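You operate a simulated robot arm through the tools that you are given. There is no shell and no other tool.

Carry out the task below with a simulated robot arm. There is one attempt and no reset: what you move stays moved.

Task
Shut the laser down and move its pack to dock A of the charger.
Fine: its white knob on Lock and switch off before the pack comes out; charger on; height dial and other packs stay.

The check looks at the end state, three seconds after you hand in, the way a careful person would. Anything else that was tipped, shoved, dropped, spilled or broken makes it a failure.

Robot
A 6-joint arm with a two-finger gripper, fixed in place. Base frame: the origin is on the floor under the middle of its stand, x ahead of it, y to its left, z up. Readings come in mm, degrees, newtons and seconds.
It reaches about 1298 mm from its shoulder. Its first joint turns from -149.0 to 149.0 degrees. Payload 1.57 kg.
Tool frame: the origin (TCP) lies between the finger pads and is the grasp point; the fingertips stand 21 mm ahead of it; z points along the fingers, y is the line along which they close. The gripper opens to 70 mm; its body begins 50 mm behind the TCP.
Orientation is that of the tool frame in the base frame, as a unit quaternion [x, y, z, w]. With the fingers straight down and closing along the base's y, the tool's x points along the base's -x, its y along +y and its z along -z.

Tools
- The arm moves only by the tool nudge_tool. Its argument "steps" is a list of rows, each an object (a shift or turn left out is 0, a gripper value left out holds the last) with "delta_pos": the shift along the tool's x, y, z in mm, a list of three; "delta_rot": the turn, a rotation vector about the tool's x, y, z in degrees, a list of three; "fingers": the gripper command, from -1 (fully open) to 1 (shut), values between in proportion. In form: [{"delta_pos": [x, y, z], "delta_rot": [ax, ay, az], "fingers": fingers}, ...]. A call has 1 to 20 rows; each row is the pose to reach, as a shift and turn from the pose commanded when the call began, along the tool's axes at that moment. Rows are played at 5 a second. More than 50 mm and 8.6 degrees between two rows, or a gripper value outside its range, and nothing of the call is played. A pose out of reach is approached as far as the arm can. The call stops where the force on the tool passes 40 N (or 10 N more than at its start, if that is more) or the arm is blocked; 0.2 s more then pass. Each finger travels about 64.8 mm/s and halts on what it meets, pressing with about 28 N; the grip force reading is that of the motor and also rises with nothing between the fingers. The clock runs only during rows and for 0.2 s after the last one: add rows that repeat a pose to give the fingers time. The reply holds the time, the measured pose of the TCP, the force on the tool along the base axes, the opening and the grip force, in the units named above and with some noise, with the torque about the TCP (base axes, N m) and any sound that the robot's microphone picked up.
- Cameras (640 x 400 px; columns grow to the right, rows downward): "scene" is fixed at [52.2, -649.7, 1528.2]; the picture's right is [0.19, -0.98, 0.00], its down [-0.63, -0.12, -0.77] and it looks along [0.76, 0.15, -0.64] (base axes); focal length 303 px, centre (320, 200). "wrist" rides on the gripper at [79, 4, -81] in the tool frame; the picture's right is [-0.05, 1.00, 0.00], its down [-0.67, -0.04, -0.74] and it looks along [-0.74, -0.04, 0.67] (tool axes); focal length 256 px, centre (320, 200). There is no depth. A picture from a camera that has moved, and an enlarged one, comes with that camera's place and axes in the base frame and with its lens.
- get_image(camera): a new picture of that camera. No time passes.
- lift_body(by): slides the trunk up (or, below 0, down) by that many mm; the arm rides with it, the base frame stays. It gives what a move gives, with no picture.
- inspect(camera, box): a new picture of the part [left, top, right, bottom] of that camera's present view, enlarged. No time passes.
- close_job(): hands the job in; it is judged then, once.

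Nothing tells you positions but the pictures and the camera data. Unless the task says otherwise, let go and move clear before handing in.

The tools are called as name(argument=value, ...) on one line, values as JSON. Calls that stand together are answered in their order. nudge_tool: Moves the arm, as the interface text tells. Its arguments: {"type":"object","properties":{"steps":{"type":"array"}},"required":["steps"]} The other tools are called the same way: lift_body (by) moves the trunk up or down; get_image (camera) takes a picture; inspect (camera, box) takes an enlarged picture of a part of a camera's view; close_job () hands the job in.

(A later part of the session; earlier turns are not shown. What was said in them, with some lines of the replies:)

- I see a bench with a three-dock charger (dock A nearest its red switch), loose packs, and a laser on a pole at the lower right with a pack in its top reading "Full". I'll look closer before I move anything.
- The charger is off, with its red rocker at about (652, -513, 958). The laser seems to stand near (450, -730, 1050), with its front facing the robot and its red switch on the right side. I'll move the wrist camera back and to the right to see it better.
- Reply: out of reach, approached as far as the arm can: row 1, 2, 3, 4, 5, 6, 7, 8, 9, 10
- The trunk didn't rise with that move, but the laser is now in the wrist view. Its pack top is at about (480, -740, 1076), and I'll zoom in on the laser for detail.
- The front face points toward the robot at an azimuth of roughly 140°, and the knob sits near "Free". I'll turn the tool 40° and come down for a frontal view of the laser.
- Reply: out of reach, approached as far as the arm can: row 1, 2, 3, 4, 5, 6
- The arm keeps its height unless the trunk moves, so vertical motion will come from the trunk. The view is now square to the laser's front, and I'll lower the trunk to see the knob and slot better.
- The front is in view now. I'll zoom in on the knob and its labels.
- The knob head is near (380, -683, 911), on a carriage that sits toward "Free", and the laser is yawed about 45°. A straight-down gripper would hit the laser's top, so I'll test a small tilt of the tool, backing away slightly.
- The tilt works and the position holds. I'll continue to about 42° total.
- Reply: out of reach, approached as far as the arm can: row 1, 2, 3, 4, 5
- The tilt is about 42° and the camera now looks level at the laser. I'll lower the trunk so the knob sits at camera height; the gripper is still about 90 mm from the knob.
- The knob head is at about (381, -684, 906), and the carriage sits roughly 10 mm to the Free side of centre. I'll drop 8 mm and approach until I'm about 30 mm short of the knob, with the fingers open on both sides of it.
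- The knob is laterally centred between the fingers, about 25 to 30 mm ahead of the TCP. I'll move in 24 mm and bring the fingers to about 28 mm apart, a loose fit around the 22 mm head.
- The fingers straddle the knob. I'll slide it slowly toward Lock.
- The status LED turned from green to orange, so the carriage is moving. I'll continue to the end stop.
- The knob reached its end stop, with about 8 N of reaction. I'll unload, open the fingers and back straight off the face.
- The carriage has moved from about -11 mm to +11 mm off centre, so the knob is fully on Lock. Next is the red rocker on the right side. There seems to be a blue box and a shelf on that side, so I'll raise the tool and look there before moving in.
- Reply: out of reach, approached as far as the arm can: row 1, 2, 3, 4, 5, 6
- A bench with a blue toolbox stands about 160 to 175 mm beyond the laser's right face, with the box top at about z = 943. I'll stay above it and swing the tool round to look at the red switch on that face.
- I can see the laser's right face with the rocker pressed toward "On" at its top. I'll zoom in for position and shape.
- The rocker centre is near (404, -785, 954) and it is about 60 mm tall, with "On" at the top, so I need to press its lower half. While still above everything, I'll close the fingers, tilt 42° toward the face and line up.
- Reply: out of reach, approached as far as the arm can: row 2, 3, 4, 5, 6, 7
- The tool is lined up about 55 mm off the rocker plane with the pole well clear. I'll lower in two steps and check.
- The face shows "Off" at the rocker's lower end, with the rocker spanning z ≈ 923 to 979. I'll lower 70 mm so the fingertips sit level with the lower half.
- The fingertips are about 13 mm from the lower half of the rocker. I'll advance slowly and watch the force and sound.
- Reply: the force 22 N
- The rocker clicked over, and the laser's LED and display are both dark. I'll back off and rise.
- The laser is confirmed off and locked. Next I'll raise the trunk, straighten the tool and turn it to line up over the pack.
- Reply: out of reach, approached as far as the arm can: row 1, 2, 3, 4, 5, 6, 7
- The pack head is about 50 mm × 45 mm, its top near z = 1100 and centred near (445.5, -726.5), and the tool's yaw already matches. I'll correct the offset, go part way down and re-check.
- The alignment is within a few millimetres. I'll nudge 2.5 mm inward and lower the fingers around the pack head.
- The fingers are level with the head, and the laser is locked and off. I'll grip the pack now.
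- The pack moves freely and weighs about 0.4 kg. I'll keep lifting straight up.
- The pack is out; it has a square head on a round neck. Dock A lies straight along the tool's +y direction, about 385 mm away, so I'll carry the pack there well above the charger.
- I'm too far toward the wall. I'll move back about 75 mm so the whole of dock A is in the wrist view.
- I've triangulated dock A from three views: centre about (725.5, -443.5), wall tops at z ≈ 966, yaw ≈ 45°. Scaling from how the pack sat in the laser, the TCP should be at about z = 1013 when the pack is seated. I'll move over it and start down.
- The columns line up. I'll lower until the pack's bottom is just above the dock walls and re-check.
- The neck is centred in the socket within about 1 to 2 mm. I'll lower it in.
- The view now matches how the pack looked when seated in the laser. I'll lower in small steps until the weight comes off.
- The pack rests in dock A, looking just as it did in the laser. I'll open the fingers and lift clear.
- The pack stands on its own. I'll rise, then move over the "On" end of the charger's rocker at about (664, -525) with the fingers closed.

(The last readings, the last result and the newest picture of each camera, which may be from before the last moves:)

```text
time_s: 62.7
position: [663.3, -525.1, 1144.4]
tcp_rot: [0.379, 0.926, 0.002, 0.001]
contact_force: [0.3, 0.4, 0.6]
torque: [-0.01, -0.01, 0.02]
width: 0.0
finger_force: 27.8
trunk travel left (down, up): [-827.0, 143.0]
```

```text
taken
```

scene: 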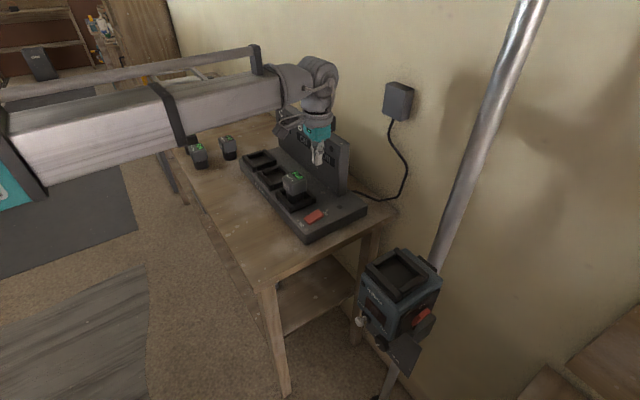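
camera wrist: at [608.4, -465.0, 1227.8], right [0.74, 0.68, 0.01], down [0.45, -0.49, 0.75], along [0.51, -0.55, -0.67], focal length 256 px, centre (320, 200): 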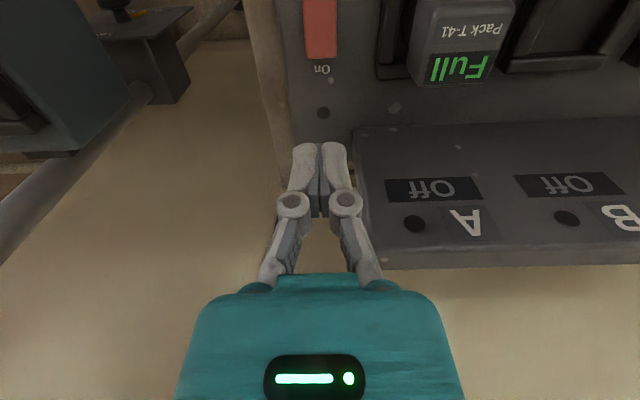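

I'm over the rocker, about 12 mm inside its On end. I'll fine-align and lower until just above it.

nudge_tool(steps=[{"delta_pos": [-2, 2, 0]}, {"delta_pos": [-2, 2, 0]}])

lift_body(by=-140)

get_image(camera="wrist")

inspect(camera="scene", box=[270, 140, 370, 240])

```text
time_s: 63.3
position: [666.0, -525.1, 1146.0]
tcp_rot: [0.378, 0.926, 0.003, 0.001]
contact_force: [-0.3, 0.0, 0.0]
torque: [-0.02, -0.01, 0.0]
width: 0.1
finger_force: 27.7
trunk travel left (down, up): [-827.0, 143.0]
```

```text
time_s: 64.9
position: [665.5, -524.9, 1005.6]
tcp_rot: [0.379, 0.925, 0.001, 0.001]
contact_force: [-0.7, 0.1, -0.4]
torque: [-0.01, 0.0, 0.01]
width: 0.0
finger_force: 27.9
trunk travel left (down, up): [-687.0, 283.0]
```

```text
taken
camera wrist: at [610.9, -464.9, 1087.9], right [0.74, 0.68, 0.01], down [0.45, -0.49, 0.75], along [0.51, -0.55, -0.67], focal length 256 px, centre (320, 200)
```

wrist: 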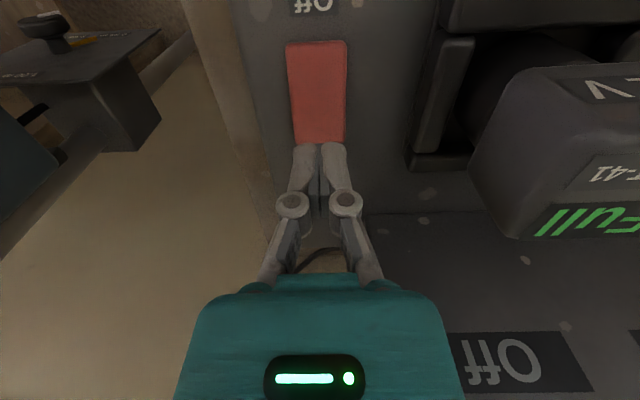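

```text
4.00 times, centred on (320, 190) of scene
camera zoom: at [52.2, -649.7, 1528.2], right [0.19, -0.98, 0.0], down [-0.63, -0.12, -0.77], along [0.76, 0.15, -0.64], focal length 1211 px, centre (320, 240)
```

zoom: 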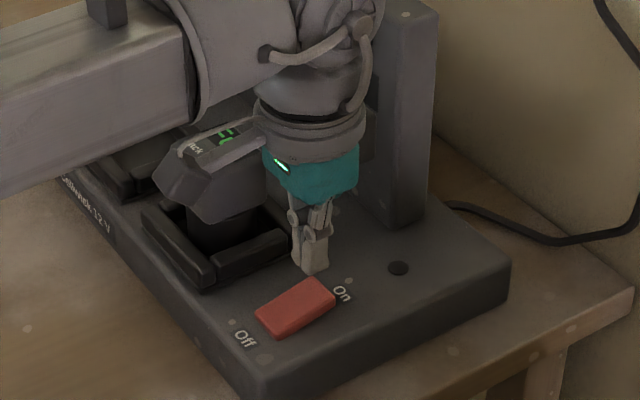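

The tips are lined up with the On end, about 20 mm above it. I'll lower gently.

lift_body(by=-16)

lift_body(by=-3)

lift_body(by=-3)

inspect(camera="scene", box=[270, 140, 370, 240])

get_image(camera="wrist")

```text
time_s: 65.6
position: [666.9, -524.5, 990.5]
tcp_rot: [0.379, 0.926, 0.002, 0.002]
contact_force: [0.4, 0.3, -0.1]
torque: [0.02, 0.0, 0.01]
width: 0.1
finger_force: 28.0
trunk travel left (down, up): [-671.0, 299.0]
```

```text
time_s: 66.1
position: [666.2, -524.2, 987.0]
tcp_rot: [0.379, 0.926, 0.003, 0.001]
contact_force: [-0.3, 0.7, 0.4]
torque: [-0.01, 0.01, 0.0]
width: 0.0
finger_force: 28.0
trunk travel left (down, up): [-668.0, 302.0]
```

```text
time_s: 66.6
position: [667.0, -525.0, 984.9]
tcp_rot: [0.379, 0.925, 0.002, 0.001]
contact_force: [0.4, 0.7, 0.0]
torque: [0.02, -0.05, 0.02]
width: 0.1
finger_force: 28.3
trunk travel left (down, up): [-665.0, 305.0]
```

```text
4.00 times, centred on (320, 190) of scene
camera zoom: at [52.2, -649.7, 1528.2], right [0.19, -0.98, 0.0], down [-0.63, -0.12, -0.77], along [0.76, 0.15, -0.64], focal length 1211 px, centre (320, 240)
```

zoom: 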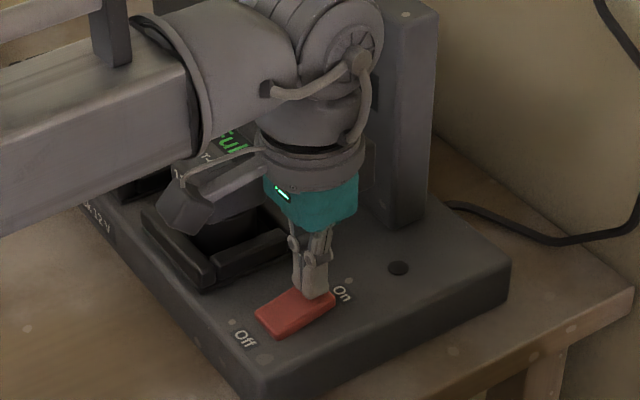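

```text
taken
camera wrist: at [610.9, -464.9, 1065.8], right [0.74, 0.68, 0.01], down [0.45, -0.49, 0.75], along [0.51, -0.55, -0.67], focal length 256 px, centre (320, 200)
```

wrist: 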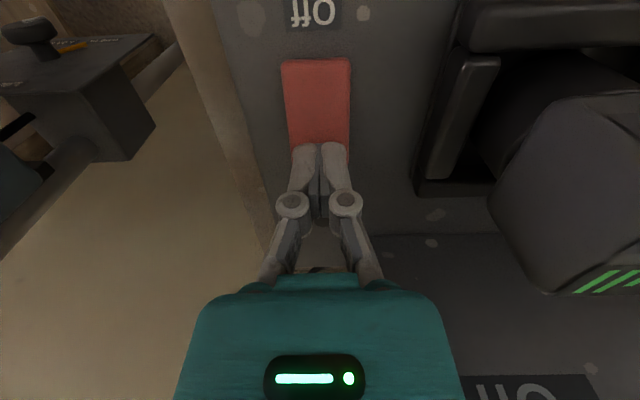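

lift_body(by=-3)

lift_body(by=-2)

inspect(camera="scene", box=[270, 140, 370, 240])

```text
time_s: 67.1
position: [667.2, -524.9, 980.4]
tcp_rot: [0.379, 0.926, 0.002, 0.001]
contact_force: [-0.4, 0.4, 0.9]
torque: [-0.02, 0.03, -0.04]
width: 0.0
finger_force: 27.8
trunk travel left (down, up): [-662.0, 308.0]
```

```text
time_s: 67.7
position: [667.1, -525.5, 979.1]
tcp_rot: [0.378, 0.926, 0.002, 0.001]
contact_force: [0.2, 0.0, 0.6]
torque: [-0.03, 0.01, -0.01]
width: 0.0
finger_force: 28.2
trunk travel left (down, up): [-660.0, 310.0]
```

```text
4.00 times, centred on (320, 190) of scene
camera zoom: at [52.2, -649.7, 1528.2], right [0.19, -0.98, 0.0], down [-0.63, -0.12, -0.77], along [0.76, 0.15, -0.64], focal length 1211 px, centre (320, 240)
```

zoom: 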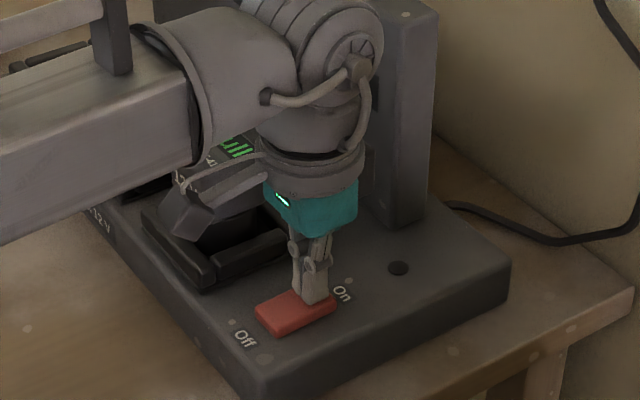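

lift_body(by=-2)

lift_body(by=-2)

inspect(camera="scene", box=[270, 140, 370, 240])

```text
time_s: 68.2
position: [666.8, -524.8, 977.0]
tcp_rot: [0.378, 0.926, 0.003, 0.002]
contact_force: [0.9, -1.3, 5.4]
torque: [-0.02, 0.02, -0.02]
width: 6.0
finger_force: 28.8
trunk travel left (down, up): [-658.0, 312.0]
```

```text
time_s: 68.8
position: [666.6, -524.6, 976.4]
tcp_rot: [0.379, 0.925, 0.001, 0.004]
contact_force: [0.5, -1.6, 22.7]
torque: [0.12, 0.12, -0.04]
width: 6.1
finger_force: 29.0
trunk travel left (down, up): [-657.0, 313.0]
stopped: the force on the tool passed its limit at 41 N (the readings are from after the stop); the commanded pose is now the measured one
```

```text
4.00 times, centred on (320, 190) of scene
camera zoom: at [52.2, -649.7, 1528.2], right [0.19, -0.98, 0.0], down [-0.63, -0.12, -0.77], along [0.76, 0.15, -0.64], focal length 1211 px, centre (320, 240)
```

zoom: 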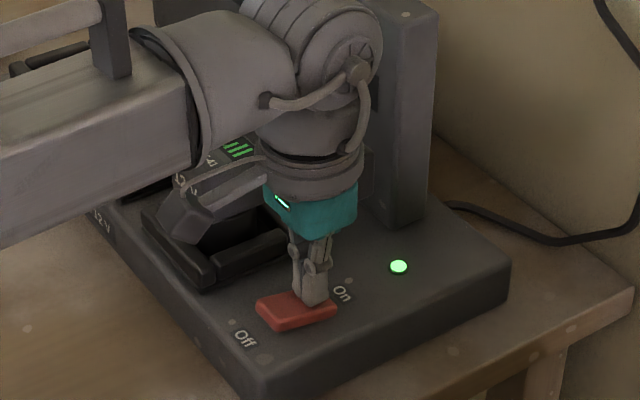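

The rocker flipped to On and the charger's green LED is lit. I'll lift clear and check everything.

lift_body(by=30)

lift_body(by=170)

get_image(camera="scene")

get_image(camera="wrist")

inspect(camera="scene", box=[235, 90, 375, 240])

```text
time_s: 69.6
position: [667.5, -525.7, 1005.4]
tcp_rot: [0.378, 0.926, 0.002, 0.003]
contact_force: [0.2, -0.2, 0.3]
torque: [-0.02, -0.02, 0.02]
width: 0.0
finger_force: 28.6
trunk travel left (down, up): [-687.0, 283.0]
```

```text
time_s: 71.5
position: [667.7, -525.8, 1176.0]
tcp_rot: [0.379, 0.925, 0.002, 0.002]
contact_force: [0.0, -0.4, 0.8]
torque: [-0.03, 0.0, -0.01]
width: 0.0
finger_force: 28.7
trunk travel left (down, up): [-857.0, 113.0]
```

```text
taken
```

scene: 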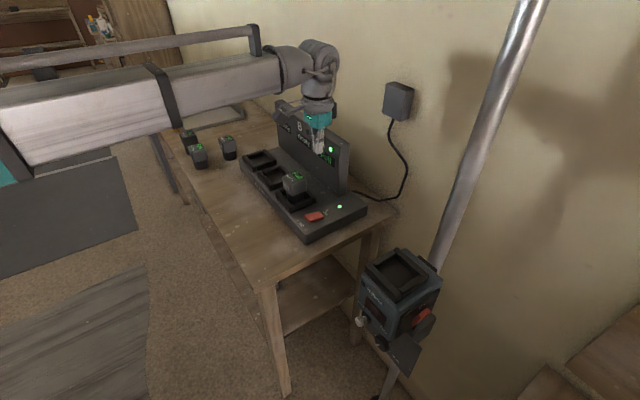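

```text
taken
camera wrist: at [612.0, -465.7, 1257.1], right [0.74, 0.68, 0.01], down [0.45, -0.49, 0.75], along [0.51, -0.55, -0.66], focal length 256 px, centre (320, 200)
```

wrist: 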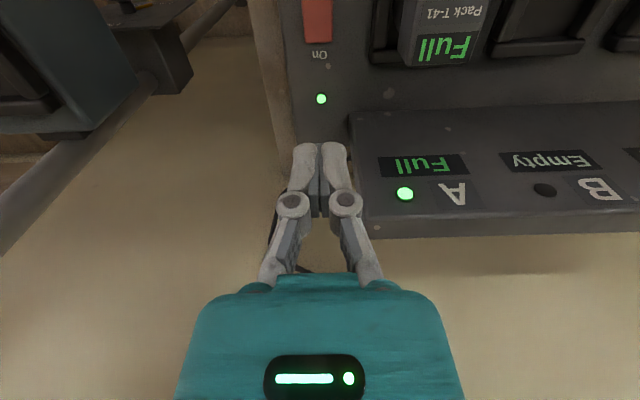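

```text
2.67 times, centred on (305, 165) of scene
camera zoom: at [52.2, -649.7, 1528.2], right [0.19, -0.98, 0.0], down [-0.63, -0.12, -0.77], along [0.76, 0.15, -0.64], focal length 807 px, centre (360, 293)
```

zoom: 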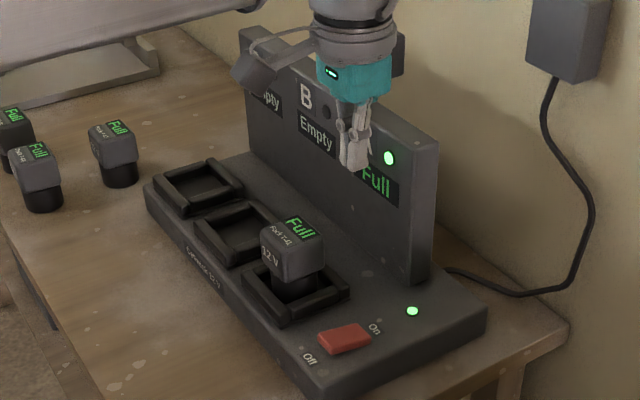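

Dock A reads "Full" with its light on, and B reads "Empty". I'll move the arm back clear of the charger and check the laser once more.

nudge_tool(steps=[{"delta_pos": [30, 0, 0], "fingers": -1}, {"delta_pos": [70, 0, 0]}, {"delta_pos": [110, 0, 0]}, {"delta_pos": [150, 0, 0]}, {"delta_pos": [190, 0, 0]}, {"delta_pos": [190, 0, 0]}])

get_image(camera="scene")

inspect(camera="scene", box=[340, 230, 460, 390])

inspect(camera="scene", box=[165, 90, 375, 240])

get_image(camera="wrist")

```text
time_s: 72.9
position: [533.7, -390.5, 1175.2]
tcp_rot: [0.378, 0.926, 0.002, 0.003]
contact_force: [-0.2, 0.1, 0.2]
torque: [0.0, 0.03, 0.02]
width: 70.0
finger_force: 0.0
trunk travel left (down, up): [-857.0, 113.0]
```

```text
taken
```

scene: 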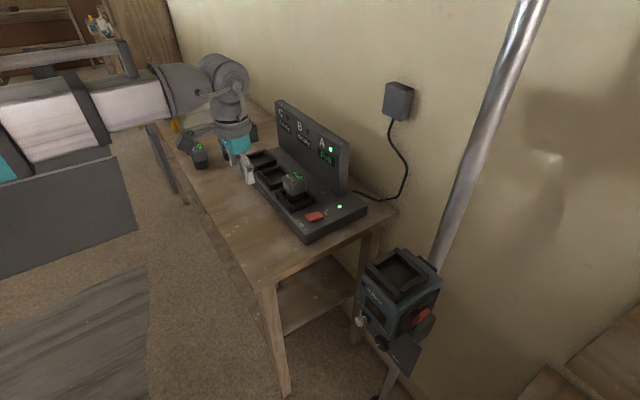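

```text
2.50 times, centred on (400, 310) of scene
camera zoom: at [52.2, -649.7, 1528.2], right [0.19, -0.98, 0.0], down [-0.63, -0.12, -0.77], along [0.76, 0.15, -0.64], focal length 757 px, centre (120, -75)
```

zoom: 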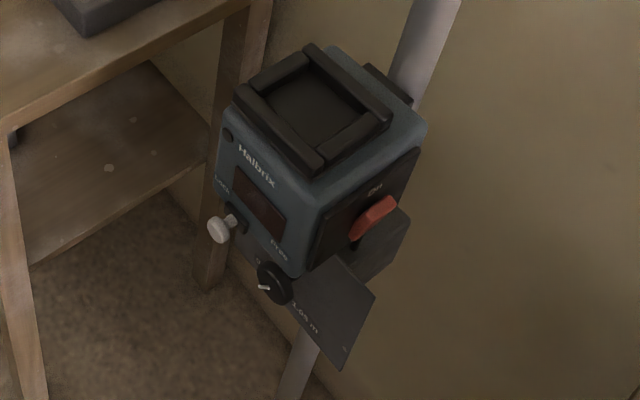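

```text
2.67 times, centred on (270, 165) of scene
camera zoom: at [52.2, -649.7, 1528.2], right [0.19, -0.98, 0.0], down [-0.63, -0.12, -0.77], along [0.76, 0.15, -0.64], focal length 807 px, centre (453, 293)
```

zoom: 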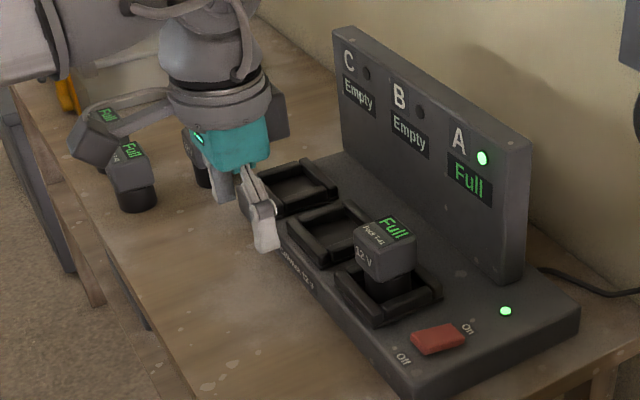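

```text
taken
camera wrist: at [477.9, -331.2, 1257.1], right [0.74, 0.68, 0.01], down [0.45, -0.49, 0.75], along [0.51, -0.55, -0.66], focal length 256 px, centre (320, 200)
```

wrist: 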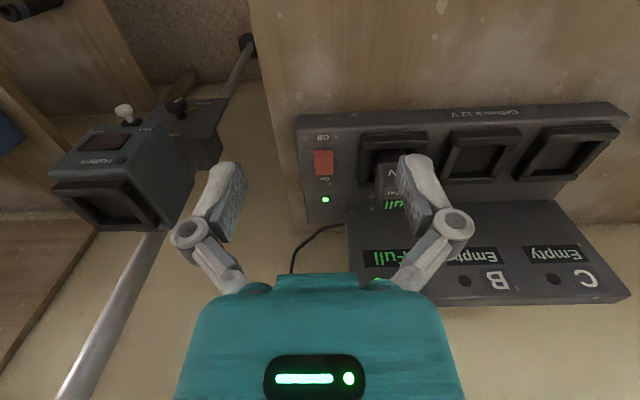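

Everything checks out. The knob is on Lock, the laser switch is off with its display dark, the height dial is unchanged, and the charger is on with the pack in dock A reading "Full". The loose packs I can see are where they were and the arm is clear, so I'm handing in.

close_job()

```text
The job is handed in.
```

The laser is shut down and its pack is in dock A of the charger. I've handed the job in, and no result has come back yet.

- **Laser:** the white knob is at its Lock end stop and the red switch is off. The display and status LED were dark before I took the pack out.
- **Pack:** T-41 sits in dock A. The dock's display reads "Full" and its light is green.
- **Charger:** it's switched on, its power LED is green, and the one other dock I checked, B, reads "Empty", as does C.
- **Left alone:** I didn't touch the height dial or the other packs. The dial pointer looks the same as in the first picture. The packs on the bench that I could see in the last views hadn't moved; the arm partly hid one of them.

The gripper is open and clear of the charger and laser.
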